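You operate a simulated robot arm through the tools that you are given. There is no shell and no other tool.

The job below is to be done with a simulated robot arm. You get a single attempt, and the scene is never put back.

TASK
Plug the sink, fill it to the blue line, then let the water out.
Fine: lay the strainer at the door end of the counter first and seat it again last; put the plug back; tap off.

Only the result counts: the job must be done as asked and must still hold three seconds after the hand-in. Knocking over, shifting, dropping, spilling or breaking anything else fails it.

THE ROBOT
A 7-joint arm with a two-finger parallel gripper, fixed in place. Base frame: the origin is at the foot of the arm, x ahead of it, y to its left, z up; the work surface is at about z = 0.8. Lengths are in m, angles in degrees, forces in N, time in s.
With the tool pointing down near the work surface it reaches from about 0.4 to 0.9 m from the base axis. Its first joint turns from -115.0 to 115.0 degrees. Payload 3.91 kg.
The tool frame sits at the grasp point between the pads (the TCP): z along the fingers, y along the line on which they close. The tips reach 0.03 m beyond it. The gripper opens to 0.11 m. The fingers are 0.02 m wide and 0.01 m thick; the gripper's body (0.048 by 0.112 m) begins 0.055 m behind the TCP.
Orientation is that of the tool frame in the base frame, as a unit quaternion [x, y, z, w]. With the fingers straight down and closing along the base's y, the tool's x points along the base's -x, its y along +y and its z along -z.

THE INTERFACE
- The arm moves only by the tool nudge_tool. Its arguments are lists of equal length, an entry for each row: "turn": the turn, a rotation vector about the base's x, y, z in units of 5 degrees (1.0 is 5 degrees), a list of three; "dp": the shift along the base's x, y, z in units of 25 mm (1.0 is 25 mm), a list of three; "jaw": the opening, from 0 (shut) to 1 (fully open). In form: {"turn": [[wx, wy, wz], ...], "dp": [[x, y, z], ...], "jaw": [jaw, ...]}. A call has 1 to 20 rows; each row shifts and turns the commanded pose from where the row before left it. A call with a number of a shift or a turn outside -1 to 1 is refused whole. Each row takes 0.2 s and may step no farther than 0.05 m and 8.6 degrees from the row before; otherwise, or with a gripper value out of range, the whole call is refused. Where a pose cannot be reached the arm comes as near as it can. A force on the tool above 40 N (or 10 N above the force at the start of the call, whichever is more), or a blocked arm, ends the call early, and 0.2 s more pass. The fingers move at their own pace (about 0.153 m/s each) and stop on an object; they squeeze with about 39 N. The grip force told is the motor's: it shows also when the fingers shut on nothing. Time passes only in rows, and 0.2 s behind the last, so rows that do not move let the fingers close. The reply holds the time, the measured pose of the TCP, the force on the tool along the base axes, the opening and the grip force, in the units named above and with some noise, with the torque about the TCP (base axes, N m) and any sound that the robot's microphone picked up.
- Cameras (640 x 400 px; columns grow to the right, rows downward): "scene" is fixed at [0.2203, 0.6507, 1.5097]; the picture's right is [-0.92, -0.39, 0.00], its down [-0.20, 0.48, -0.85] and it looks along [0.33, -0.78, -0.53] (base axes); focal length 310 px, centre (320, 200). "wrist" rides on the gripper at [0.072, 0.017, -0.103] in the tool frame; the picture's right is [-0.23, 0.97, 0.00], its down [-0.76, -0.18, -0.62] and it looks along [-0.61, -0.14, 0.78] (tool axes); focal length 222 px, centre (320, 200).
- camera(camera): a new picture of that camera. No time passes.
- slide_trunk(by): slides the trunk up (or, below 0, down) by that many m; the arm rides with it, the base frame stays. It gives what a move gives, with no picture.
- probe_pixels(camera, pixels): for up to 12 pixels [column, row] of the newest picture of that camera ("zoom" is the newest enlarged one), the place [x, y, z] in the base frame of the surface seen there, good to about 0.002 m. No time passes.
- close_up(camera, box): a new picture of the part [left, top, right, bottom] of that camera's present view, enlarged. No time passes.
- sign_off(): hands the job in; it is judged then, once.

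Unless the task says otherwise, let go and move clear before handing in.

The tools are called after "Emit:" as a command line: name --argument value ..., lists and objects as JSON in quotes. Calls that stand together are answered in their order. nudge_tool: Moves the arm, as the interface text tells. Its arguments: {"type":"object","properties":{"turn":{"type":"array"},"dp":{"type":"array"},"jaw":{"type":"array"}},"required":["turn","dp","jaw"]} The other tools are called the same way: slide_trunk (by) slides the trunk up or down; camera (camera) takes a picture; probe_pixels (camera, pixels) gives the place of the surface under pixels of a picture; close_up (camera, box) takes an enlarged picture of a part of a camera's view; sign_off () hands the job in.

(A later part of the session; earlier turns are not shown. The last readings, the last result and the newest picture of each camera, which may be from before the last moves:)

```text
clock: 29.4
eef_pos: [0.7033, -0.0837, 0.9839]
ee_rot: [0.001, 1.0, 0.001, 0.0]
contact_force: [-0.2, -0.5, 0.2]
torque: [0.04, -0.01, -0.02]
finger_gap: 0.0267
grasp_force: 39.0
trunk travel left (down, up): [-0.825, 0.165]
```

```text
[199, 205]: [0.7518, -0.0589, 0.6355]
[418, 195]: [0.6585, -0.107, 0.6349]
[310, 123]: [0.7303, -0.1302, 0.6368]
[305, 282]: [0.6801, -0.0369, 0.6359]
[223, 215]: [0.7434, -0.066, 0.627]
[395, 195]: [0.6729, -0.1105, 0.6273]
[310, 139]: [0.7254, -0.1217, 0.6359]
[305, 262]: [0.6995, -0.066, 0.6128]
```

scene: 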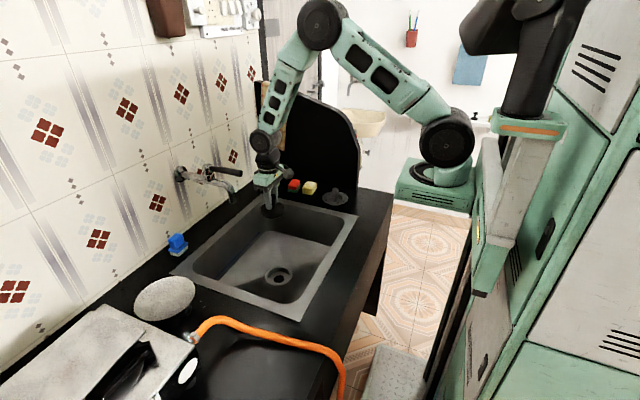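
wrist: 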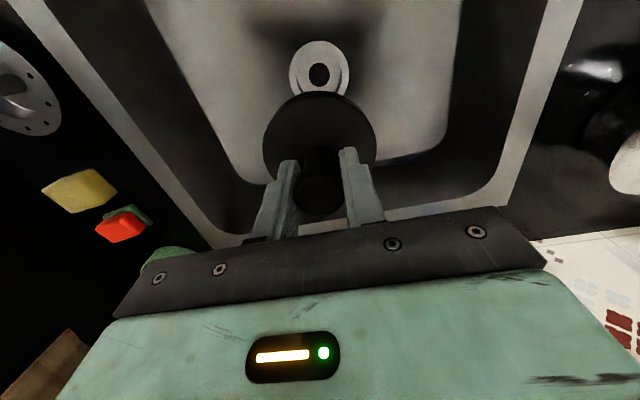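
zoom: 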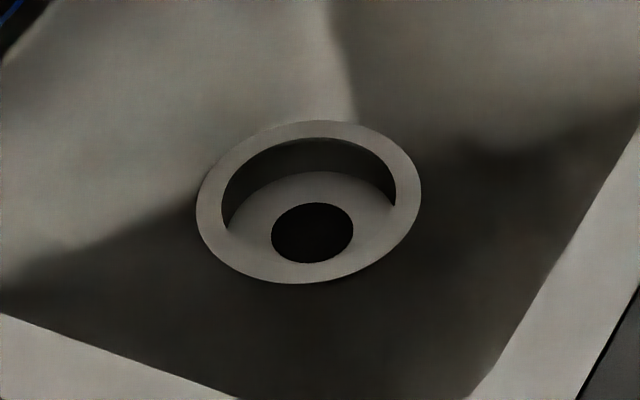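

The drain centre comes out at about (0.705,-0.0835), pocket radius ≈0.042. I'll check where the plug's disc really is in the grip.

Emit:
close_up --camera "wrist" --box '[240, 80, 400, 180]'

Emit:
probe_pixels --camera "zoom" --pixels '[[100, 260], [535, 260], [310, 60], [200, 110], [420, 100], [110, 200], [525, 200], [150, 330], [490, 330]]'

Emit:
close_up --camera "scene" --box '[240, 180, 304, 220]'

Emit:
probe_pixels --camera "zoom" --pixels '[[240, 290], [440, 290], [340, 330], [340, 350], [340, 370], [300, 300], [400, 300]]'

```text
4.00 times, centred on (320, 130) of wrist
```

zoom: 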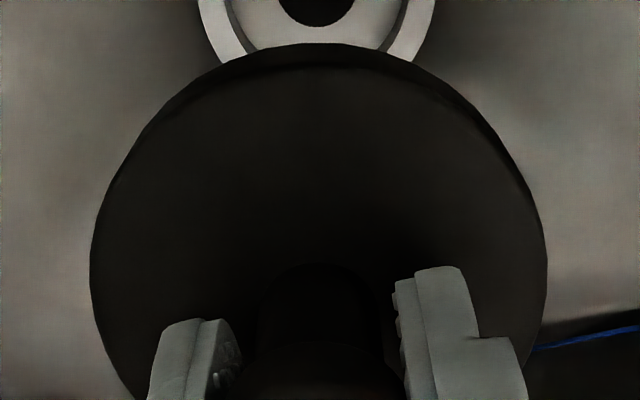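

```text
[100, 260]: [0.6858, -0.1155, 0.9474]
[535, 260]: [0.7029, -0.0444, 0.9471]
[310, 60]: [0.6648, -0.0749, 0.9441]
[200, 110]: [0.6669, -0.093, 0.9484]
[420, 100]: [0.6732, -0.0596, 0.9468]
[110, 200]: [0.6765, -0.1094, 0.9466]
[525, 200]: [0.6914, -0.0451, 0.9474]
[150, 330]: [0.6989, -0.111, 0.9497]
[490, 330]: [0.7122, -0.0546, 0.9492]
```

```text
10.00 times, centred on (272, 200) of scene
```

zoom: 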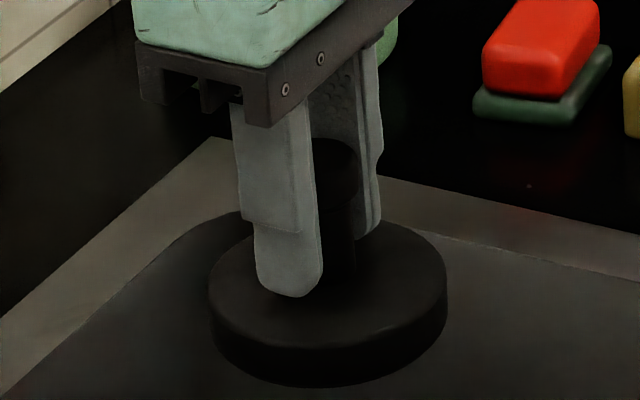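

```text
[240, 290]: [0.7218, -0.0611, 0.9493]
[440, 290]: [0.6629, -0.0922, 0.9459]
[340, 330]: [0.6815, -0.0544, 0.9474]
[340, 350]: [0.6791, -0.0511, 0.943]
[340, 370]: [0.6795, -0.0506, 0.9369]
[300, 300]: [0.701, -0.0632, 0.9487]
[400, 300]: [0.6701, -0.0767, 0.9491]
```

The disc (radius ≈0.040) is centred at about (0.7046,-0.082), within a millimetre or so of the drain centre. I lower it to just above the rim with a tiny correction.

Emit:
nudge_tool --turn '[[0, 0, 0], [0, 0, 0], [0, 0, 0], [0, 0, 0], [0, 0, 0], [0, 0, 0], [0, 0, 0], [0, 0, 0], [0, 0, 0], [0, 0, 0], [0, 0, 0], [0, 0, 0], [0, 0, 0]]' --dp '[[0.02, -0.04, -0.94], [0, 0, -0.94], [0, 0, -0.94], [0, 0, -0.94], [0, 0, -0.94], [0, 0, -0.94], [0, 0, -0.94], [0, 0, -0.94], [0, 0, -0.94], [0, 0, -0.94], [0, 0, -0.94], [0, 0, -0.94], [0, 0, 0]]' --jaw '[0, 0, 0, 0, 0, 0, 0, 0, 0, 0, 0, 0, 0]'

Emit:
close_up --camera "scene" --box '[240, 240, 320, 290]'

Emit:
camera --camera "wrist"

```text
clock: 32.2
eef_pos: [0.7065, -0.0806, 0.6983]
ee_rot: [0.0, 1.0, 0.001, 0.0]
contact_force: [0.1, 0.2, -0.3]
torque: [0.07, -0.05, 0.01]
finger_gap: 0.0268
grasp_force: 39.0
trunk travel left (down, up): [-0.825, 0.165]
```

```text
8.00 times, centred on (280, 265) of scene
```

zoom: 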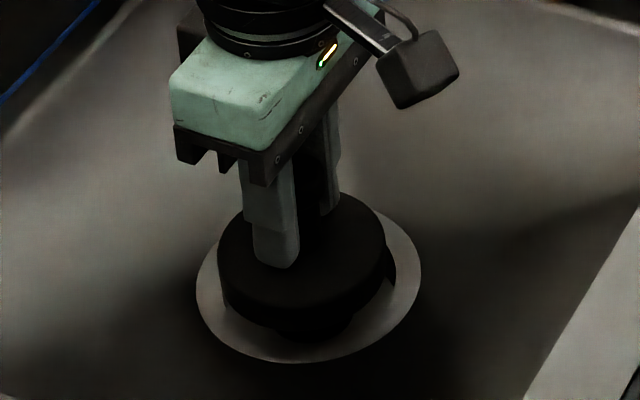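

```text
taken
```

wrist: 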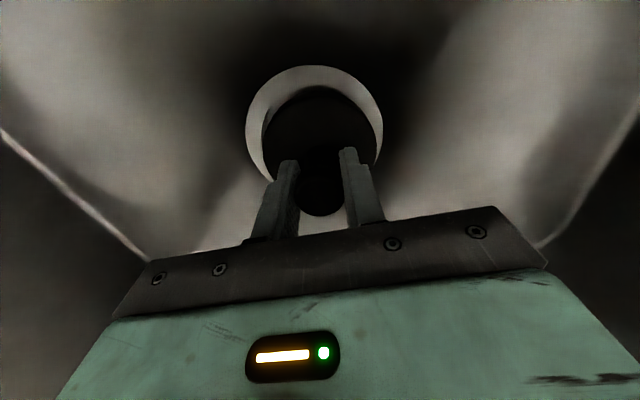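

No contact yet, but in the wrist view the ring (246–383) seems off to the left of the plug (262–377). I'll measure both in this picture before lowering.

Emit:
close_up --camera "wrist" --box '[224, 50, 400, 160]'

Emit:
probe_pixels --camera "zoom" --pixels '[[85, 270], [575, 250], [330, 65], [150, 140], [510, 130], [150, 300], [545, 290], [330, 150], [225, 200], [470, 200], [165, 270], [540, 240]]'

Emit:
close_up --camera "scene" --box '[256, 255, 304, 285]'

Emit:
probe_pixels --camera "zoom" --pixels '[[70, 190], [555, 200], [340, 385], [140, 200], [445, 200], [280, 280], [130, 330], [500, 310], [200, 130], [420, 120]]'

```text
3.64 times, centred on (312, 105) of wrist
```

zoom: 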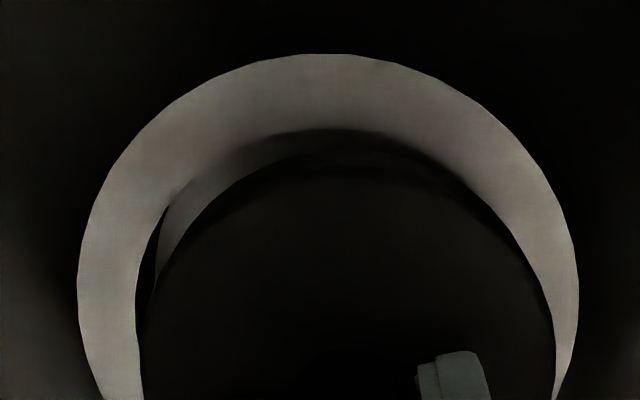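

```text
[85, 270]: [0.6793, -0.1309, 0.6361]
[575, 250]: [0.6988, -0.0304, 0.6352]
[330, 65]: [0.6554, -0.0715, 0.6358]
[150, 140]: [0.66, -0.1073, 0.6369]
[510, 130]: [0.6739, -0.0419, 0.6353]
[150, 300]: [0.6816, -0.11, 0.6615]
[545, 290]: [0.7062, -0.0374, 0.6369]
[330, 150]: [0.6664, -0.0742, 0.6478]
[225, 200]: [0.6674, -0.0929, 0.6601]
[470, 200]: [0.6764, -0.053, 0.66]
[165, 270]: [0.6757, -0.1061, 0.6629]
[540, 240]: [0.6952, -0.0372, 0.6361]
```

```text
13.33 times, centred on (280, 270) of scene
```

zoom: 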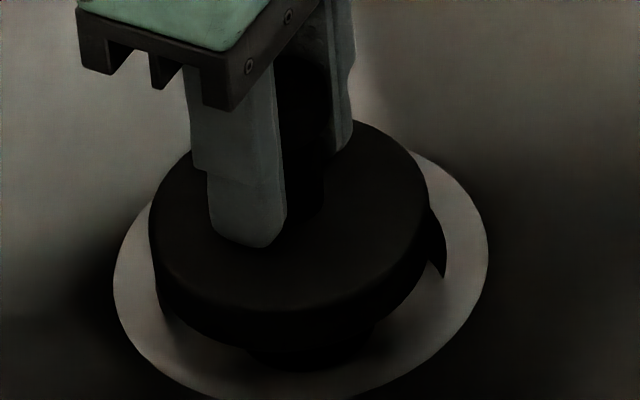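

```text
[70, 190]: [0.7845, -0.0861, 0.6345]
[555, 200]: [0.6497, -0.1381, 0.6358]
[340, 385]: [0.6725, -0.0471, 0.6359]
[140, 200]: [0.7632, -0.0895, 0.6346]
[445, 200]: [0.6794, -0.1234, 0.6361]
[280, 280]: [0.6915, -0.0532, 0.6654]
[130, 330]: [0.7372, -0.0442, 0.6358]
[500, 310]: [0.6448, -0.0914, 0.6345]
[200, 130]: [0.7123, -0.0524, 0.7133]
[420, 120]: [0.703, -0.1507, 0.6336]
```

The fit puts the plug near (0.703,-0.0795) and the drain near (0.7055,-0.084), so the plug is about 4 mm too far in +y. I shift -3 mm in y and +1 mm in x, then re-measure.

Emit:
nudge_tool --turn '[[0, 0, 0], [0, 0, 0]]' --dp '[[0.04, -0.12, 0], [0, 0, 0]]' --jaw '[0, 0]'

Emit:
nudge_tool --turn '[[0, 0, 0]]' --dp '[[0, 0, 0]]' --jaw '[0]'

Emit:
nudge_tool --turn '[[0, 0, 0]]' --dp '[[0, 0, 0]]' --jaw '[0]'

Emit:
close_up --camera "wrist" --box '[224, 50, 400, 160]'

Emit:
close_up --camera "scene" --box '[256, 255, 304, 285]'

```text
clock: 32.8
eef_pos: [0.7061, -0.0852, 0.6995]
ee_rot: [-0.001, 1.0, 0.0, 0.0]
contact_force: [1.4, -1.2, -1.0]
torque: [-0.01, 0.0, -0.01]
finger_gap: 0.027
grasp_force: 38.7
trunk travel left (down, up): [-0.825, 0.165]
```

```text
clock: 33.2
eef_pos: [0.705, -0.0845, 0.7]
ee_rot: [0.0, 1.0, 0.0, 0.0]
contact_force: [0.5, 1.1, 0.3]
torque: [0.0, 0.0, 0.04]
finger_gap: 0.0268
grasp_force: 38.8
trunk travel left (down, up): [-0.825, 0.165]
```

```text
clock: 33.6
eef_pos: [0.7054, -0.0849, 0.6999]
ee_rot: [0.001, 1.0, 0.0, 0.0]
contact_force: [-0.2, 0.3, -0.2]
torque: [-0.02, 0.0, -0.03]
finger_gap: 0.0267
grasp_force: 39.4
trunk travel left (down, up): [-0.825, 0.165]
```

```text
3.64 times, centred on (312, 105) of wrist
```

zoom: 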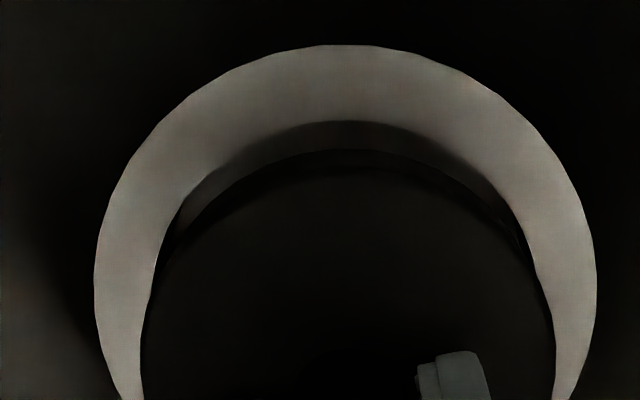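

```text
13.33 times, centred on (280, 270) of scene
```

zoom: 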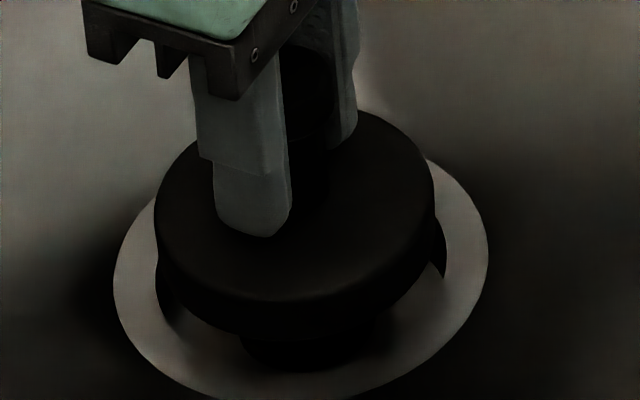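

Ring (95–597) and plug (140–553) are now concentric in the wrist zoom, and the scene zoom agrees to under 1 mm. I lower the plug into the pocket gently.

Emit:
nudge_tool --turn '[[0, 0, 0], [0, 0, 0], [0, 0, 0], [0, 0, 0], [0, 0, 0], [0, 0, 0], [0, 0, 0]]' --dp '[[0, 0, -0.16], [0, 0, -0.16], [0, 0, -0.16], [0, 0, -0.16], [0, 0, -0.16], [0, 0, -0.08], [0, 0, 0]]' --jaw '[0, 0, 0, 0, 0, 0, 0]'

Emit:
nudge_tool --turn '[[0, 0, 0], [0, 0, 0]]' --dp '[[0, 0, -0.08], [0, 0, 0]]' --jaw '[0, 0]'

Emit:
nudge_tool --turn '[[0, 0, 0], [0, 0, 0]]' --dp '[[0, 0, -0.08], [0, 0, 0]]' --jaw '[0, 0]'

```text
clock: 35.2
eef_pos: [0.7046, -0.0861, 0.6766]
ee_rot: [0.0, 1.0, 0.0, 0.0]
contact_force: [0.4, 0.1, -0.3]
torque: [0.06, 0.02, 0.01]
finger_gap: 0.0267
grasp_force: 39.1
trunk travel left (down, up): [-0.825, 0.165]
```

```text
clock: 35.8
eef_pos: [0.7063, -0.0861, 0.6736]
ee_rot: [0.001, 1.0, 0.0, 0.0]
contact_force: [-1.1, -0.5, -0.9]
torque: [0.04, -0.02, -0.01]
finger_gap: 0.0267
grasp_force: 39.3
trunk travel left (down, up): [-0.825, 0.165]
```

```text
clock: 36.4
eef_pos: [0.7048, -0.0861, 0.6717]
ee_rot: [0.0, 1.0, -0.001, 0.0]
contact_force: [1.3, -0.3, -0.6]
torque: [0.0, 0.02, 0.02]
finger_gap: 0.0267
grasp_force: 38.6
trunk travel left (down, up): [-0.825, 0.165]
```

The plug went into the pocket with no contact yet (z≈0.672). I continue with 1.5 mm steps.

Emit:
nudge_tool --turn '[[0, 0, 0], [0, 0, 0]]' --dp '[[0, 0, -0.06], [0, 0, 0]]' --jaw '[0, 0]'

Emit:
nudge_tool --turn '[[0, 0, 0], [0, 0, 0]]' --dp '[[0, 0, -0.06], [0, 0, 0]]' --jaw '[0, 0]'

Emit:
nudge_tool --turn '[[0, 0, 0], [0, 0, 0]]' --dp '[[0, 0, -0.06], [0, 0, 0]]' --jaw '[0, 0]'

Emit:
close_up --camera "scene" --box '[248, 250, 312, 290]'

```text
clock: 37.0
eef_pos: [0.7047, -0.0855, 0.6714]
ee_rot: [-0.001, 1.0, 0.0, 0.0]
contact_force: [0.2, 0.1, -0.2]
torque: [0.01, 0.01, -0.01]
finger_gap: 0.0265
grasp_force: 39.1
trunk travel left (down, up): [-0.825, 0.165]
```

```text
clock: 37.6
eef_pos: [0.7063, -0.0856, 0.6703]
ee_rot: [0.0, 1.0, 0.0, 0.0]
contact_force: [0.2, 0.4, -0.5]
torque: [-0.03, 0.02, 0.02]
finger_gap: 0.0265
grasp_force: 39.1
trunk travel left (down, up): [-0.825, 0.165]
```

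```text
clock: 38.2
eef_pos: [0.7059, -0.0848, 0.6685]
ee_rot: [-0.001, 1.0, 0.0, 0.001]
contact_force: [0.5, -2.3, -0.5]
torque: [-0.02, -0.04, 0.01]
finger_gap: 0.0264
grasp_force: 39.1
trunk travel left (down, up): [-0.825, 0.165]
```

```text
10.00 times, centred on (280, 270) of scene
```

zoom: 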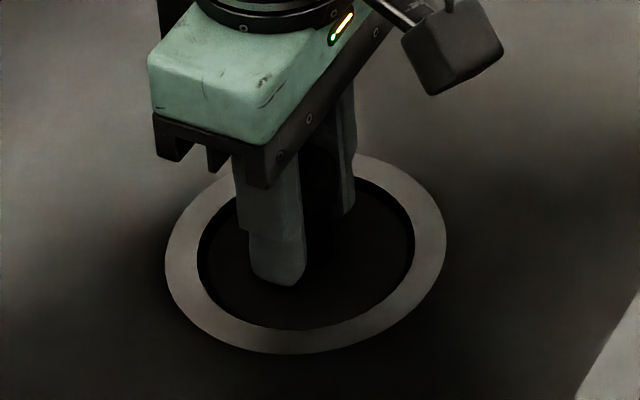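

The plug disc is now flush inside the ring in the scene zoom, still without downward contact. I step further until force shows.

Emit:
nudge_tool --turn '[[0, 0, 0], [0, 0, 0]]' --dp '[[0, 0, -0.06], [0, 0, 0]]' --jaw '[0, 0]'

Emit:
nudge_tool --turn '[[0, 0, 0], [0, 0, 0]]' --dp '[[0, 0, -0.06], [0, 0, 0]]' --jaw '[0, 0]'

```text
clock: 38.8
eef_pos: [0.7066, -0.0859, 0.6677]
ee_rot: [0.0, 1.0, 0.001, 0.001]
contact_force: [-4.0, 2.3, 19.2]
torque: [0.07, 0.15, 0.0]
finger_gap: 0.0269
grasp_force: 39.2
trunk travel left (down, up): [-0.825, 0.165]
```

```text
clock: 39.5
eef_pos: [0.705, -0.086, 0.6688]
ee_rot: [0.0, 1.0, 0.0, 0.0]
contact_force: [-10.3, -0.8, 26.9]
torque: [-0.06, 0.19, 0.03]
finger_gap: 0.0267
grasp_force: 38.9
trunk travel left (down, up): [-0.825, 0.165]
stopped in row 2: the force on the tool passed its limit at 41 N (the readings are from after the stop); the commanded pose is now the measured one
```

The plug bottoms out with firm force (27–41 N) at z≈0.668. I relieve slightly, open and rise clear, then check it.

Emit:
nudge_tool --turn '[[0, 0, 0], [0, 0, 0], [0, 0, 0], [0, 0, 0], [0, 0, 0], [0, 0, 0], [0, 0, 0], [0, 0, 0], [0, 0, 0], [0, 0, 0]]' --dp '[[0, 0, 0.03], [0, 0, 0], [0, 0, 0], [0, 0, 0], [0, 0, 0.3], [0, 0, 0.8], [0, 0, 1], [0, 0, 1], [0, 0, 1], [0, 0, 1]]' --jaw '[0, 0.45, 0.45, 0.45, 0.45, 0.45, 0.45, 0.45, 0.45, 0.45]'

Emit:
close_up --camera "scene" --box '[240, 240, 320, 290]'

Emit:
camera --camera "wrist"

Emit:
probe_pixels --camera "zoom" --pixels '[[260, 270], [340, 270], [300, 300], [310, 200], [310, 240], [230, 270], [390, 260]]'

```text
clock: 41.7
eef_pos: [0.7065, -0.0857, 0.7964]
ee_rot: [-0.001, 1.0, 0.0, 0.0]
contact_force: [-0.3, -0.5, 0.3]
torque: [-0.02, 0.0, 0.01]
finger_gap: 0.0495
grasp_force: 0.1
trunk travel left (down, up): [-0.825, 0.165]
```

```text
8.00 times, centred on (280, 265) of scene
```

zoom: 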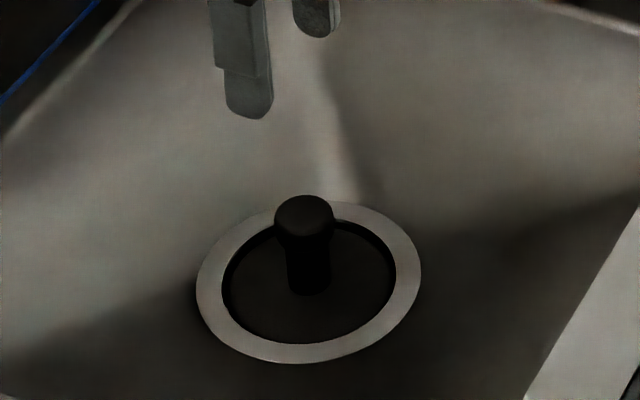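

```text
taken
```

wrist: 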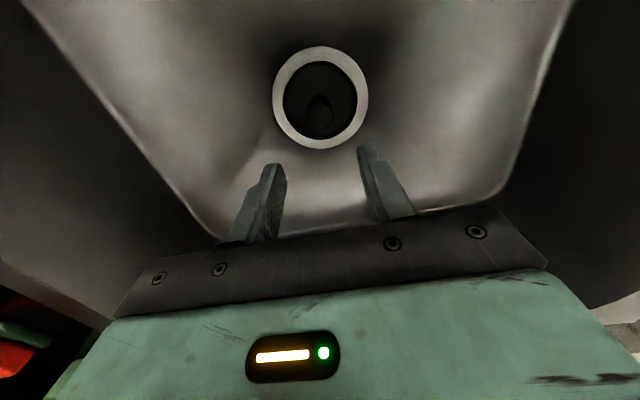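

```text
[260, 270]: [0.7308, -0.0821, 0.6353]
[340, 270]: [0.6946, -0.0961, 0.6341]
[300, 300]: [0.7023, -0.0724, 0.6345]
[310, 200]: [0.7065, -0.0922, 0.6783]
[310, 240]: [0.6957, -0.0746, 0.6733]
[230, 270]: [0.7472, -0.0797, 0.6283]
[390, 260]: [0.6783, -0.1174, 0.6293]
```

The plug sits flush (top z≈0.6345) in the ring. Now I rise out of the basin and go over the lever, towards (0.812,-0.04,1.20).

Emit:
nudge_tool --turn '[[0, 0, 0], [0, 0, 0], [0, 0, 0], [0, 0, 0], [0, 0, 0], [0, 0, 0], [0, 0, 0], [0, 0, 0], [0, 0, 0], [0, 0, 0], [0, 0, 0], [0, 0, 0], [0, 0, 0], [0, 0, 0], [0, 0, 0], [0, 0, 0], [0, 0, 0], [0, 0, 0]]' --dp '[[0, 0, 1], [0, 0, 1], [0, 0, 1], [0, 0, 1], [0, 0, 1], [0, 0, 1], [0, 0, 1], [0, 0, 1], [0, 0, 1], [0, 0, 1], [0, 0, 1], [0, 0, 1], [0, 0, 1], [0, 0, 1], [0, 0, 1], [0, 0, 1], [0, 0, 1], [0, 0, 0]]' --jaw '[0.5, 0.5, 0.5, 0.5, 0.5, 0.5, 0.5, 0.5, 0.5, 0.5, 0.5, 0.5, 0.5, 0.5, 0.5, 0.5, 0.5, 0.5]'

Emit:
nudge_tool --turn '[[0, 0, 0], [0, 0, 0], [0, 0, 0], [0, 0, 0], [0, 0, 0], [0, 0, 0]]' --dp '[[0.85, 0.37, 0], [0.85, 0.37, 0], [0.85, 0.37, 0], [0.85, 0.37, 0], [0.85, 0.37, 0], [0, 0, 0]]' --jaw '[0.5, 0.5, 0.5, 0.5, 0.5, 0.5]'

Emit:
camera --camera "wrist"

Emit:
close_up --camera "scene" --box '[165, 90, 293, 170]'

Emit:
close_up --camera "scene" --box '[165, 120, 293, 200]'

```text
clock: 45.5
eef_pos: [0.7057, -0.0845, 1.2206]
ee_rot: [0.0, 1.0, 0.0, 0.001]
contact_force: [-0.4, 0.0, 0.2]
torque: [0.04, 0.01, -0.02]
finger_gap: 0.0552
grasp_force: 0.1
trunk travel left (down, up): [-0.825, 0.165]
```

```text
clock: 46.9
eef_pos: [0.8125, -0.0404, 1.219]
ee_rot: [0.0, 1.0, -0.001, 0.001]
contact_force: [0.0, 0.1, -0.3]
torque: [-0.01, -0.02, -0.01]
finger_gap: 0.0551
grasp_force: 0.0
trunk travel left (down, up): [-0.825, 0.165]
```

```text
taken
```

wrist: 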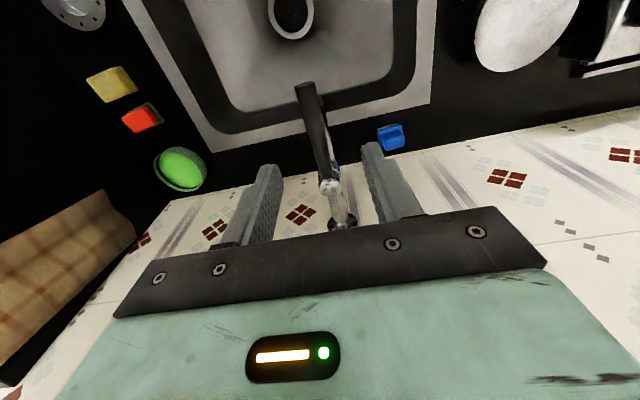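

```text
5.00 times, centred on (229, 130) of scene
```

zoom: 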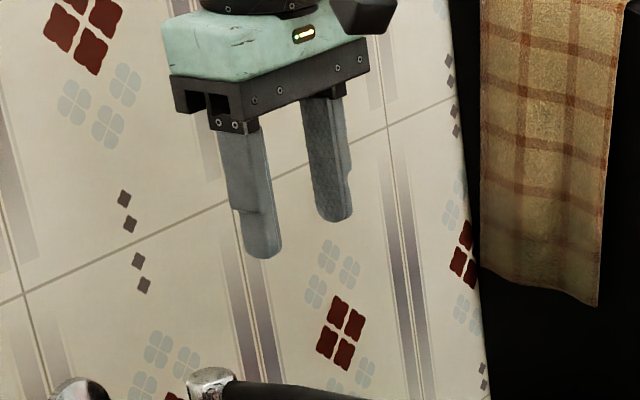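

```text
5.00 times, centred on (229, 160) of scene
```

zoom: 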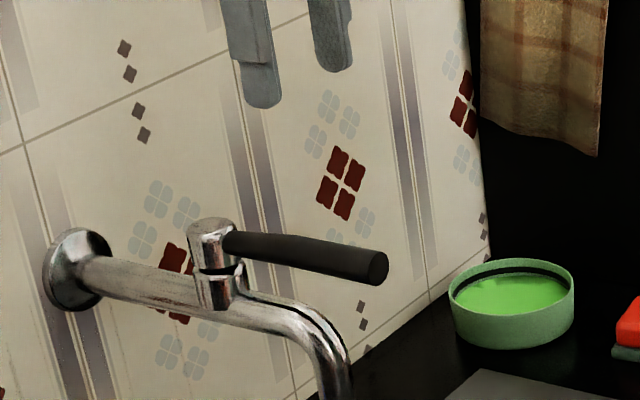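

The lever runs from (305,85) to (330,185) in the wrist view, between the finger lines. I'll probe its centre line and width.

Emit:
close_up --camera "wrist" --box '[272, 70, 400, 150]'

Emit:
probe_pixels --camera "wrist" --pixels '[[305, 86], [306, 95], [311, 110], [316, 130], [320, 150], [325, 170], [329, 186], [301, 110], [320, 110], [330, 175], [338, 205]]'

```text
5.00 times, centred on (336, 110) of wrist
```

zoom: 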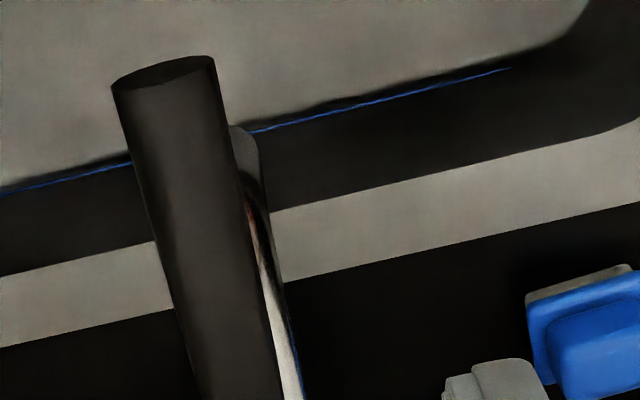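

```text
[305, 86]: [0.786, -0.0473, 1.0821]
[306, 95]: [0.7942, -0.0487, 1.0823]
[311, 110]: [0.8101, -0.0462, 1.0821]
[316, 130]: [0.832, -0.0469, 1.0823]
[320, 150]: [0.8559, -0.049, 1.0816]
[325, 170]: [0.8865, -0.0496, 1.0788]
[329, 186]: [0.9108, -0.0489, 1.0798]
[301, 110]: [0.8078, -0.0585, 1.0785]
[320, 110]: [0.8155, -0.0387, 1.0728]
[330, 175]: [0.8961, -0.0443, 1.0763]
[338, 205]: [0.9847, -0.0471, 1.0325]
```

The lever's centre line is y≈-0.049, top z≈1.082, tip x≈0.784, pivot ≈(0.91,-0.049). I straddle it with open fingers at x≈0.805.

Emit:
nudge_tool --turn '[[0, 0, 0], [0, 0, 0], [0, 0, 0], [0, 0, 0], [0, 0, 0], [0, 0, 0], [0, 0, 0], [0, 0, 0]]' --dp '[[-0.3, -0.34, 0], [0, 0, -1], [0, 0, -1], [0, 0, -1], [0, 0, -1], [0, 0, -1], [0, 0, -1], [0, 0, 0]]' --jaw '[0.5, 0.5, 0.5, 0.5, 0.5, 0.5, 0.5, 0.5]'

Emit:
close_up --camera "scene" --box '[165, 120, 293, 200]'

Emit:
camera --camera "wrist"

Emit:
camera --camera "scene"

```text
clock: 48.7
eef_pos: [0.805, -0.0494, 1.0735]
ee_rot: [0.001, 1.0, 0.0, 0.002]
contact_force: [-0.4, 0.6, 0.2]
torque: [0.02, -0.05, 0.0]
finger_gap: 0.0552
grasp_force: 0.1
trunk travel left (down, up): [-0.825, 0.165]
```

```text
5.00 times, centred on (229, 160) of scene
```

zoom: 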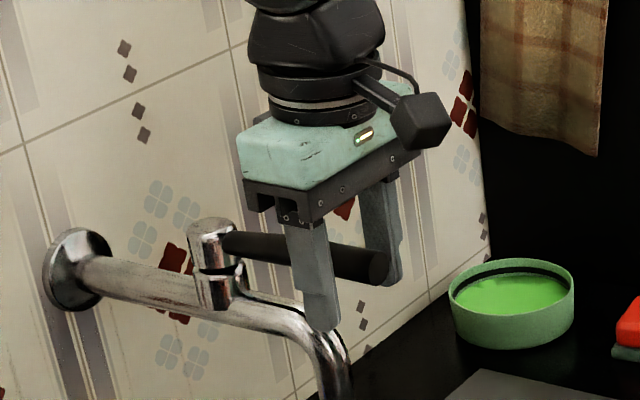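

```text
taken
```

wrist: 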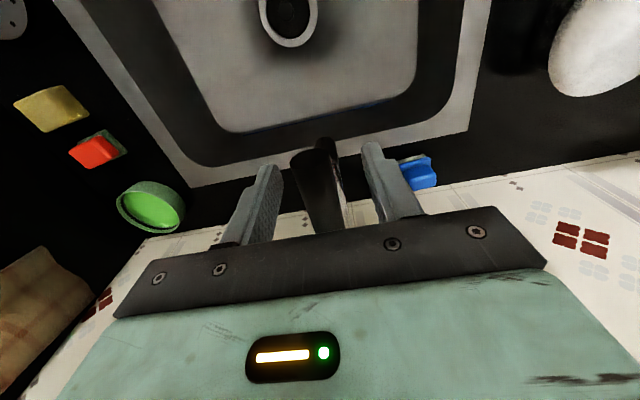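

```text
taken
```

scene: 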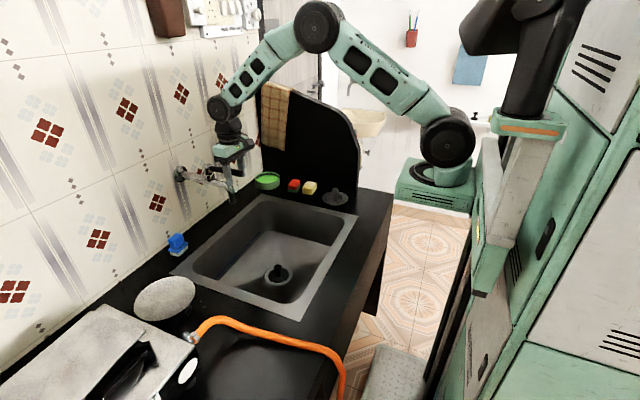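

The fingers straddle the lever without touching. I test which way it gives: first a small push toward +y, watching force and the microphone.

Emit:
nudge_tool --turn '[[0, 0, 0], [0, 0, 0], [0, 0, 0], [0, 0, 0], [0, 0, 0], [0, 0, 0], [0, 0, 0]]' --dp '[[0, 0.3, 0], [0, 0.2, 0], [0, 0.1, 0], [0, 0.1, 0], [0, 0.1, 0], [0, 0.1, 0], [0, 0, 0]]' --jaw '[0.5, 0.5, 0.5, 0.5, 0.5, 0.5, 0.5]'

Emit:
close_up --camera "scene" --box '[165, 120, 293, 200]'

```text
clock: 50.3
eef_pos: [0.8049, -0.0286, 1.0703]
ee_rot: [0.001, 1.0, -0.001, 0.001]
contact_force: [-2.7, -14.6, 2.1]
torque: [-0.04, 0.09, -0.16]
finger_gap: 0.0633
grasp_force: 7.7
trunk travel left (down, up): [-0.825, 0.165]
```

```text
5.00 times, centred on (229, 160) of scene
```

zoom: 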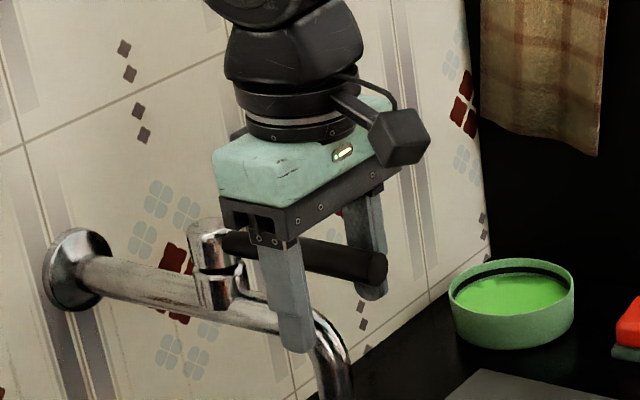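

The push toward +y met 15 N and only spread the fingers; the lever seems not to move that way. I back off and test toward -y.

Emit:
nudge_tool --turn '[[0, 0, 0], [0, 0, 0], [0, 0, 0], [0, 0, 0], [0, 0, 0], [0, 0, 0], [0, 0, 0], [0, 0, 0]]' --dp '[[0, -0.5, 0], [0, -0.6, 0], [0, -0.3, 0], [0, -0.1, 0], [0, -0.1, 0], [0, -0.1, 0], [0, -0.1, 0], [0, 0, 0]]' --jaw '[0.5, 0.5, 0.5, 0.5, 0.5, 0.5, 0.5, 0.5]'

Emit:
close_up --camera "scene" --box '[165, 120, 293, 200]'

```text
clock: 52.1
eef_pos: [0.8054, -0.0705, 1.0699]
ee_rot: [0.001, 1.0, 0.0, 0.001]
contact_force: [-0.3, 1.0, 0.7]
torque: [0.03, -0.04, 0.0]
finger_gap: 0.0553
grasp_force: 0.1
trunk travel left (down, up): [-0.825, 0.165]
```

```text
5.00 times, centred on (229, 160) of scene
```

zoom: 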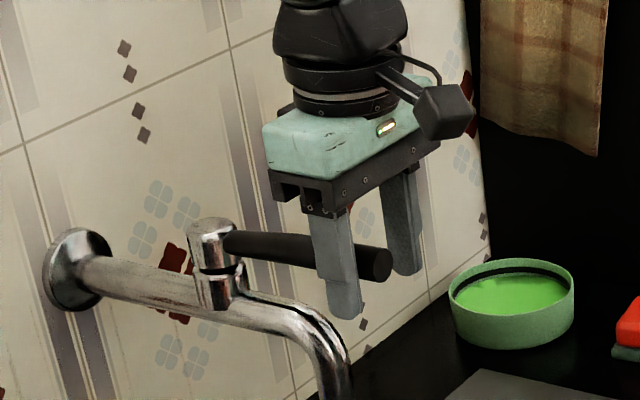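

At y≈-0.0705 no force yet; I keep pushing toward -y in small steps.

Emit:
nudge_tool --turn '[[0, 0, 0], [0, 0, 0], [0, 0, 0], [0, 0, 0], [0, 0, 0]]' --dp '[[0, -0.12, 0], [0, -0.12, 0], [0, -0.12, 0], [0, -0.12, 0], [0, 0, 0]]' --jaw '[0.5, 0.5, 0.5, 0.5, 0.5]'

Emit:
close_up --camera "scene" --box '[165, 120, 293, 200]'

```text
clock: 53.3
eef_pos: [0.8045, -0.0824, 1.0708]
ee_rot: [0.001, 1.0, 0.0, 0.001]
contact_force: [0.3, 0.3, -0.1]
torque: [0.0, -0.03, -0.01]
finger_gap: 0.0552
grasp_force: 0.1
trunk travel left (down, up): [-0.825, 0.165]
```

```text
5.00 times, centred on (229, 160) of scene
```

zoom: 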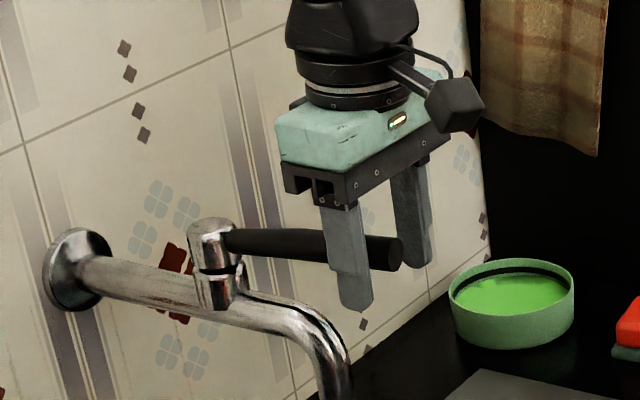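

The lever tip moved from (377,268) to (390,252): it turns freely toward -y, about 9° so far. I check for water at the spout and in the basin.

Emit:
close_up --camera "scene" --box '[190, 160, 350, 290]'

Emit:
nudge_tool --turn '[[0, 0, 0], [0, 0, 0], [0, 0, 0], [0, 0, 0]]' --dp '[[0, -0.2, 0], [0, -0.2, 0], [0, -0.2, 0], [0, 0, 0]]' --jaw '[0.5, 0.5, 0.5, 0.5]'

Emit:
close_up --camera "scene" --box '[190, 160, 350, 290]'

```text
3.08 times, centred on (270, 225) of scene
```

zoom: 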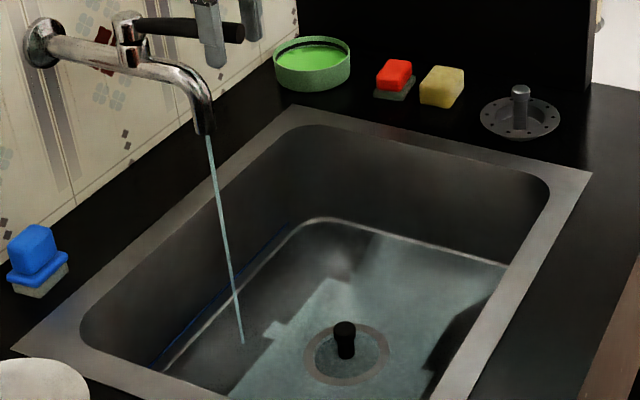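

```text
clock: 54.3
eef_pos: [0.8054, -0.0979, 1.0698]
ee_rot: [0.0, 1.0, 0.0, 0.001]
contact_force: [0.5, 0.1, 0.3]
torque: [-0.01, 0.01, 0.01]
finger_gap: 0.055
grasp_force: 0.2
trunk travel left (down, up): [-0.825, 0.165]
```

```text
3.08 times, centred on (270, 225) of scene
```

zoom: 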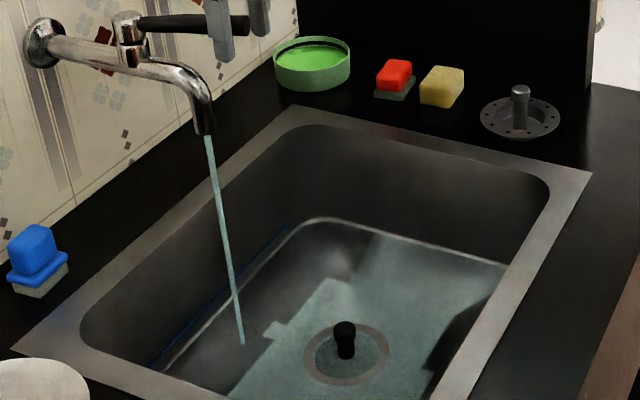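

Water now runs from the spout at (210,135)–(240,340) and a thin film covers the floor. I measure the water level, wait a second and measure again.

Emit:
probe_pixels --camera "zoom" --pixels '[[420, 290], [300, 330], [360, 270], [220, 385], [200, 330], [345, 330]]'

Emit:
nudge_tool --turn '[[0, 0, 0], [0, 0, 0], [0, 0, 0], [0, 0, 0], [0, 0, 0]]' --dp '[[0, 0, 0], [0, 0, 0], [0, 0, 0], [0, 0, 0], [0, 0, 0]]' --jaw '[0.5, 0.5, 0.5, 0.5, 0.5]'

Emit:
close_up --camera "scene" --box '[190, 160, 350, 290]'

Emit:
probe_pixels --camera "zoom" --pixels '[[420, 290], [300, 330], [360, 270], [220, 385], [200, 330], [345, 330]]'

```text
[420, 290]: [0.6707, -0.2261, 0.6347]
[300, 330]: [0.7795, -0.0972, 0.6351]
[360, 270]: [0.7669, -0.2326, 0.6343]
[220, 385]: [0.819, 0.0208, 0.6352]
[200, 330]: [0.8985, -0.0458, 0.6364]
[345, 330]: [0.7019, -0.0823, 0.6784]
```

```text
clock: 55.5
eef_pos: [0.8043, -0.0975, 1.0687]
ee_rot: [0.0, 1.0, 0.0, 0.001]
contact_force: [-0.6, 1.0, -0.6]
torque: [0.02, -0.01, -0.04]
finger_gap: 0.0547
grasp_force: 0.0
trunk travel left (down, up): [-0.825, 0.165]
```

```text
3.08 times, centred on (270, 225) of scene
```

zoom: 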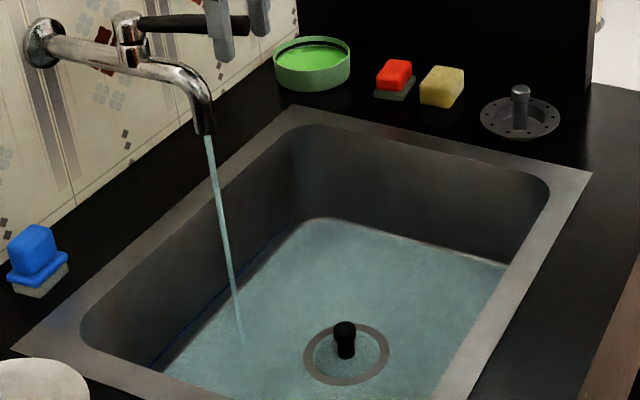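

```text
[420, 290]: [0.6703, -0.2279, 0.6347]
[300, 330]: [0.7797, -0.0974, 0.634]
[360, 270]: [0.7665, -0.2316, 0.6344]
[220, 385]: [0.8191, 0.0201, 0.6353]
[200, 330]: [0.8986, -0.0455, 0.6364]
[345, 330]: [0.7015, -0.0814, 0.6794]
```

The film now covers the whole floor; probes still read ~0.635. I wait two more seconds and compare the waterline with the blue line by eye too.

Emit:
nudge_tool --turn '[[0, 0, 0], [0, 0, 0], [0, 0, 0], [0, 0, 0], [0, 0, 0], [0, 0, 0], [0, 0, 0], [0, 0, 0], [0, 0, 0]]' --dp '[[0, 0, 0], [0, 0, 0], [0, 0, 0], [0, 0, 0], [0, 0, 0], [0, 0, 0], [0, 0, 0], [0, 0, 0], [0, 0, 0]]' --jaw '[0.5, 0.5, 0.5, 0.5, 0.5, 0.5, 0.5, 0.5, 0.5]'

Emit:
close_up --camera "scene" --box '[210, 205, 320, 285]'

Emit:
probe_pixels --camera "zoom" --pixels '[[420, 240], [300, 330], [360, 170], [150, 300], [200, 230], [500, 250]]'

```text
clock: 57.5
eef_pos: [0.8048, -0.0972, 1.0687]
ee_rot: [0.0, 1.0, 0.0, 0.002]
contact_force: [-0.1, -1.0, 0.0]
torque: [0.0, -0.02, 0.01]
finger_gap: 0.0549
grasp_force: 0.1
trunk travel left (down, up): [-0.825, 0.165]
```

```text
5.00 times, centred on (265, 245) of scene
```

zoom: 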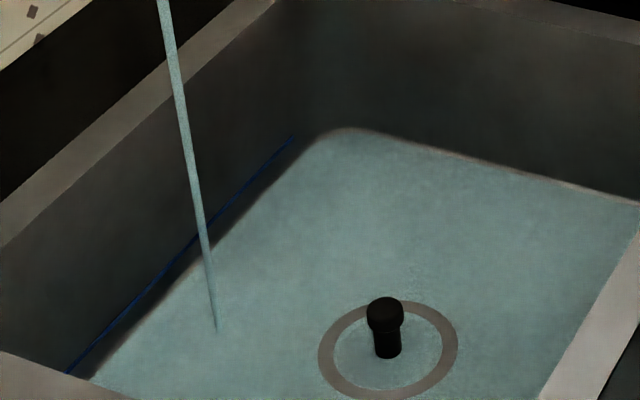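

```text
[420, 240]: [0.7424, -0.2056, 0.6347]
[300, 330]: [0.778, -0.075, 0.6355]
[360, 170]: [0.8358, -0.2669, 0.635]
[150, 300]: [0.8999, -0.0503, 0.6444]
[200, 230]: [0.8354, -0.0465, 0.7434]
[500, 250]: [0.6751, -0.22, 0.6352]
```

The ring in the floor is not yet drowned, so the level is only about 2 mm up; the flow is slow. I open the lever somewhat more (with a little +x so as to stay on it) and wait.

Emit:
nudge_tool --turn '[[0, 0, 0], [0, 0, 0], [0, 0, 0], [0, 0, 0], [0, 0, 0], [0, 0, 0], [0, 0, 0], [0, 0, 0], [0, 0, 0], [0, 0, 0], [0, 0, 0], [0, 0, 0], [0, 0, 0], [0, 0, 0], [0, 0, 0]]' --dp '[[0.1, -0.2, 0], [0.1, -0.2, 0], [0.1, -0.2, 0], [0.1, -0.2, 0], [0, 0, 0], [0, 0, 0], [0, 0, 0], [0, 0, 0], [0, 0, 0], [0, 0, 0], [0, 0, 0], [0, 0, 0], [0, 0, 0], [0, 0, 0], [0, 0, 0]]' --jaw '[0.5, 0.5, 0.5, 0.5, 0.5, 0.5, 0.5, 0.5, 0.5, 0.5, 0.5, 0.5, 0.5, 0.5, 0.5]'

Emit:
close_up --camera "scene" --box '[190, 160, 350, 290]'

Emit:
close_up --camera "scene" --box '[210, 205, 320, 285]'

Emit:
probe_pixels --camera "zoom" --pixels '[[420, 240], [300, 330], [360, 170], [150, 300], [390, 380], [500, 250]]'

```text
clock: 60.7
eef_pos: [0.8138, -0.1176, 1.0706]
ee_rot: [-0.001, 1.0, 0.0, 0.001]
contact_force: [-0.8, 0.2, 0.7]
torque: [-0.03, 0.03, -0.01]
finger_gap: 0.0549
grasp_force: 0.0
trunk travel left (down, up): [-0.825, 0.165]
```

```text
3.08 times, centred on (270, 225) of scene
```

zoom: 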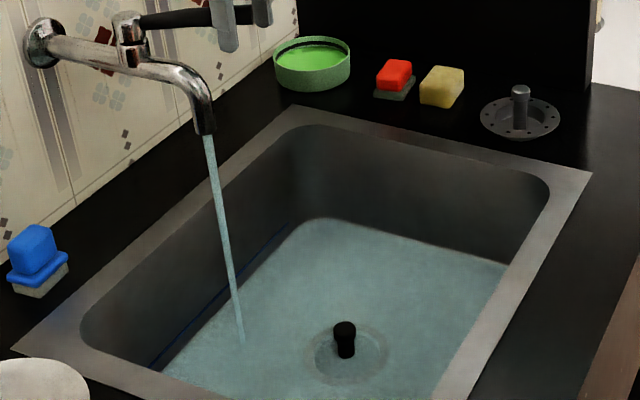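

```text
5.00 times, centred on (265, 245) of scene
```

zoom: 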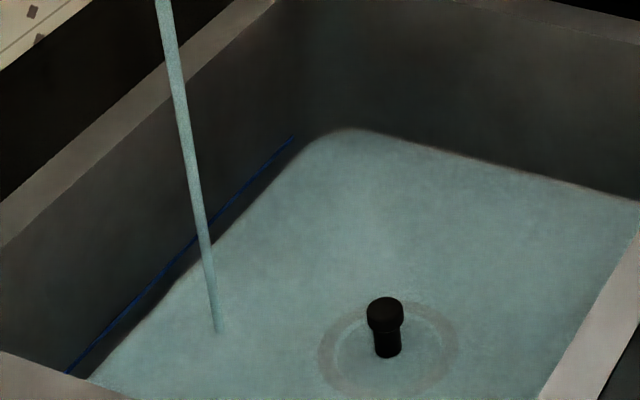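

```text
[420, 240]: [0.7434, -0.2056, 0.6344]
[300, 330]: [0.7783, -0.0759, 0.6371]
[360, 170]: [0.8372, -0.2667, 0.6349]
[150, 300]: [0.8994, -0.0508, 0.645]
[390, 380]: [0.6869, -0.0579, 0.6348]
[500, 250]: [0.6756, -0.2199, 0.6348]
```

The floor ring is now under water; the waterline in the zoom (e.g. (165,290)) is still below the blue line. I wait on in calls of four seconds.

Emit:
nudge_tool --turn '[[0, 0, 0], [0, 0, 0], [0, 0, 0], [0, 0, 0], [0, 0, 0], [0, 0, 0], [0, 0, 0], [0, 0, 0], [0, 0, 0], [0, 0, 0], [0, 0, 0], [0, 0, 0], [0, 0, 0], [0, 0, 0], [0, 0, 0], [0, 0, 0], [0, 0, 0], [0, 0, 0], [0, 0, 0], [0, 0, 0]]' --dp '[[0, 0, 0], [0, 0, 0], [0, 0, 0], [0, 0, 0], [0, 0, 0], [0, 0, 0], [0, 0, 0], [0, 0, 0], [0, 0, 0], [0, 0, 0], [0, 0, 0], [0, 0, 0], [0, 0, 0], [0, 0, 0], [0, 0, 0], [0, 0, 0], [0, 0, 0], [0, 0, 0], [0, 0, 0], [0, 0, 0]]' --jaw '[0.5, 0.5, 0.5, 0.5, 0.5, 0.5, 0.5, 0.5, 0.5, 0.5, 0.5, 0.5, 0.5, 0.5, 0.5, 0.5, 0.5, 0.5, 0.5, 0.5]'

Emit:
close_up --camera "scene" --box '[210, 205, 320, 285]'

Emit:
probe_pixels --camera "zoom" --pixels '[[420, 240], [300, 330], [360, 170], [150, 300], [390, 380], [500, 250]]'

```text
clock: 64.9
eef_pos: [0.8156, -0.1182, 1.0707]
ee_rot: [0.0, 1.0, 0.0, 0.001]
contact_force: [0.1, 0.3, 0.1]
torque: [-0.03, 0.0, 0.01]
finger_gap: 0.055
grasp_force: 0.1
trunk travel left (down, up): [-0.825, 0.165]
```

```text
5.00 times, centred on (265, 245) of scene
```

zoom: 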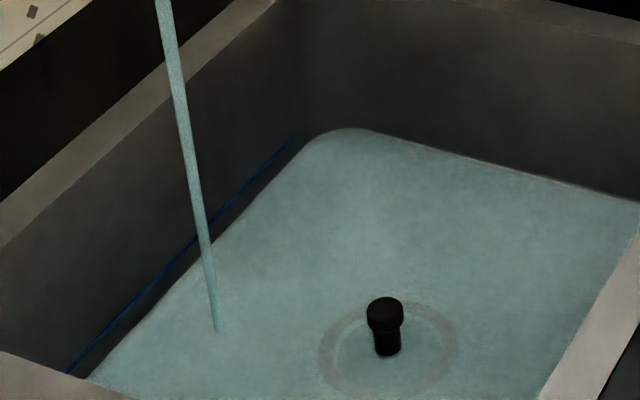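

```text
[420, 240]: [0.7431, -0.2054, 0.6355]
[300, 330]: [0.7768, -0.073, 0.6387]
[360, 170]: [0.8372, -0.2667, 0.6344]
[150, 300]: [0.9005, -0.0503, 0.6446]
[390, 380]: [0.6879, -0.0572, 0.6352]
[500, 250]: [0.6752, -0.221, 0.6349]
```

The level rises slowly (about 0.4 mm/s by the probe at (300,330)). I turn the lever further open to speed it up, keeping the fingers astride it.

Emit:
nudge_tool --turn '[[0, 0, 0], [0, 0, 0], [0, 0, 0], [0, 0, 0], [0, 0, 0], [0, 0, 0], [0, 0, 0], [0, 0, 0], [0, 0, 0], [0, 0, 0]]' --dp '[[0.2, -0.3, 0], [0.2, -0.3, 0], [0.25, -0.3, 0], [0.3, -0.3, 0], [0, 0, 0], [0, 0, 0], [0, 0, 0], [0, 0, 0], [0, 0, 0], [0, 0, 0]]' --jaw '[0.5, 0.5, 0.5, 0.5, 0.5, 0.5, 0.5, 0.5, 0.5, 0.5]'

Emit:
close_up --camera "scene" --box '[165, 120, 293, 200]'

Emit:
close_up --camera "scene" --box '[210, 205, 320, 285]'

Emit:
probe_pixels --camera "zoom" --pixels '[[420, 240], [300, 330], [360, 170], [150, 300], [390, 380], [500, 250], [250, 330], [250, 250]]'

```text
clock: 67.1
eef_pos: [0.8372, -0.1493, 1.0702]
ee_rot: [0.0, 1.0, 0.0, 0.001]
contact_force: [0.4, -0.5, -0.7]
torque: [0.01, -0.03, 0.02]
finger_gap: 0.0552
grasp_force: 0.0
trunk travel left (down, up): [-0.825, 0.165]
```

```text
5.00 times, centred on (229, 160) of scene
```

zoom: 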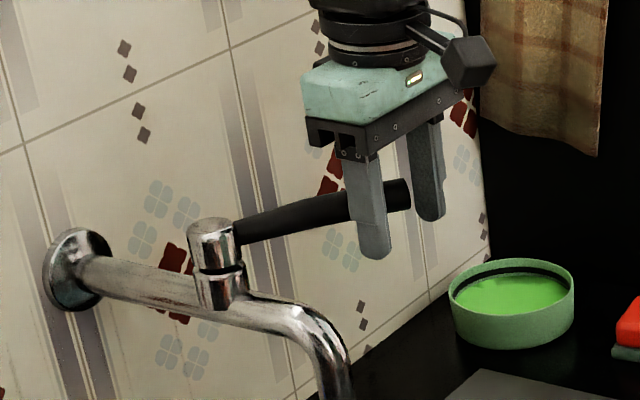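

```text
5.00 times, centred on (265, 245) of scene
```

zoom: 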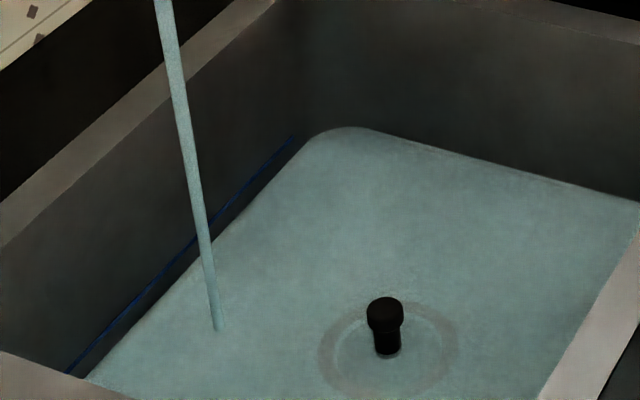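

```text
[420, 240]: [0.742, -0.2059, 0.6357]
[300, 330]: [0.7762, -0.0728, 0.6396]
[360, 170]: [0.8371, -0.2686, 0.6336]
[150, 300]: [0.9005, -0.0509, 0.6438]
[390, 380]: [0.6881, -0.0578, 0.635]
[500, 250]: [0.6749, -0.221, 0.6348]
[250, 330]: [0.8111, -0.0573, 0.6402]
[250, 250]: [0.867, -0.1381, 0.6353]
```

The lever is about 45° open now (tip at (400,195)). Probe (300,330) has risen to 0.6396; I wait four seconds and read the new rate.

Emit:
nudge_tool --turn '[[0, 0, 0], [0, 0, 0], [0, 0, 0], [0, 0, 0], [0, 0, 0], [0, 0, 0], [0, 0, 0], [0, 0, 0], [0, 0, 0], [0, 0, 0], [0, 0, 0], [0, 0, 0], [0, 0, 0], [0, 0, 0], [0, 0, 0], [0, 0, 0], [0, 0, 0], [0, 0, 0], [0, 0, 0], [0, 0, 0]]' --dp '[[0, 0, 0], [0, 0, 0], [0, 0, 0], [0, 0, 0], [0, 0, 0], [0, 0, 0], [0, 0, 0], [0, 0, 0], [0, 0, 0], [0, 0, 0], [0, 0, 0], [0, 0, 0], [0, 0, 0], [0, 0, 0], [0, 0, 0], [0, 0, 0], [0, 0, 0], [0, 0, 0], [0, 0, 0], [0, 0, 0]]' --jaw '[0.5, 0.5, 0.5, 0.5, 0.5, 0.5, 0.5, 0.5, 0.5, 0.5, 0.5, 0.5, 0.5, 0.5, 0.5, 0.5, 0.5, 0.5, 0.5, 0.5]'

Emit:
close_up --camera "scene" --box '[210, 205, 320, 285]'

Emit:
probe_pixels --camera "zoom" --pixels '[[420, 240], [300, 330], [360, 170], [150, 300], [390, 380], [500, 250], [250, 330], [250, 250], [270, 300], [200, 350]]'

```text
clock: 71.3
eef_pos: [0.8365, -0.149, 1.0708]
ee_rot: [0.001, 1.0, 0.0, 0.0]
contact_force: [-0.6, 0.6, -0.2]
torque: [-0.02, -0.02, 0.03]
finger_gap: 0.0552
grasp_force: 0.0
trunk travel left (down, up): [-0.825, 0.165]
```

```text
5.00 times, centred on (265, 245) of scene
```

zoom: 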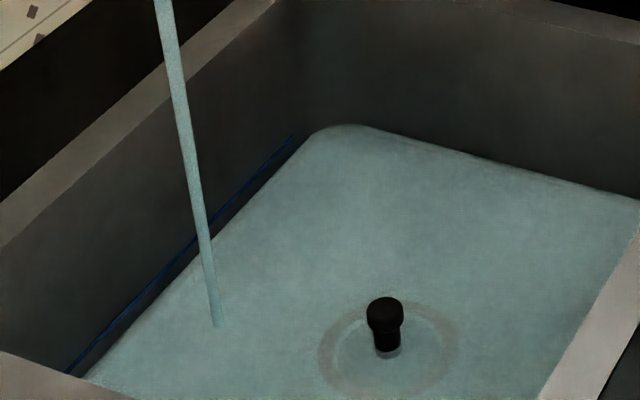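

```text
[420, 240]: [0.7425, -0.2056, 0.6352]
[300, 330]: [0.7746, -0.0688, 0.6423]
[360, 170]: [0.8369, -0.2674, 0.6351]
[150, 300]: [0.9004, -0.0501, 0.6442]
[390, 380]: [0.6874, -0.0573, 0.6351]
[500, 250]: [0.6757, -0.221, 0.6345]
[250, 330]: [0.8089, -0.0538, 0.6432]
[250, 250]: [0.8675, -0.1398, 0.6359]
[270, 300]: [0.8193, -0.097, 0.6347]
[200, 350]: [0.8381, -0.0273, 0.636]
```

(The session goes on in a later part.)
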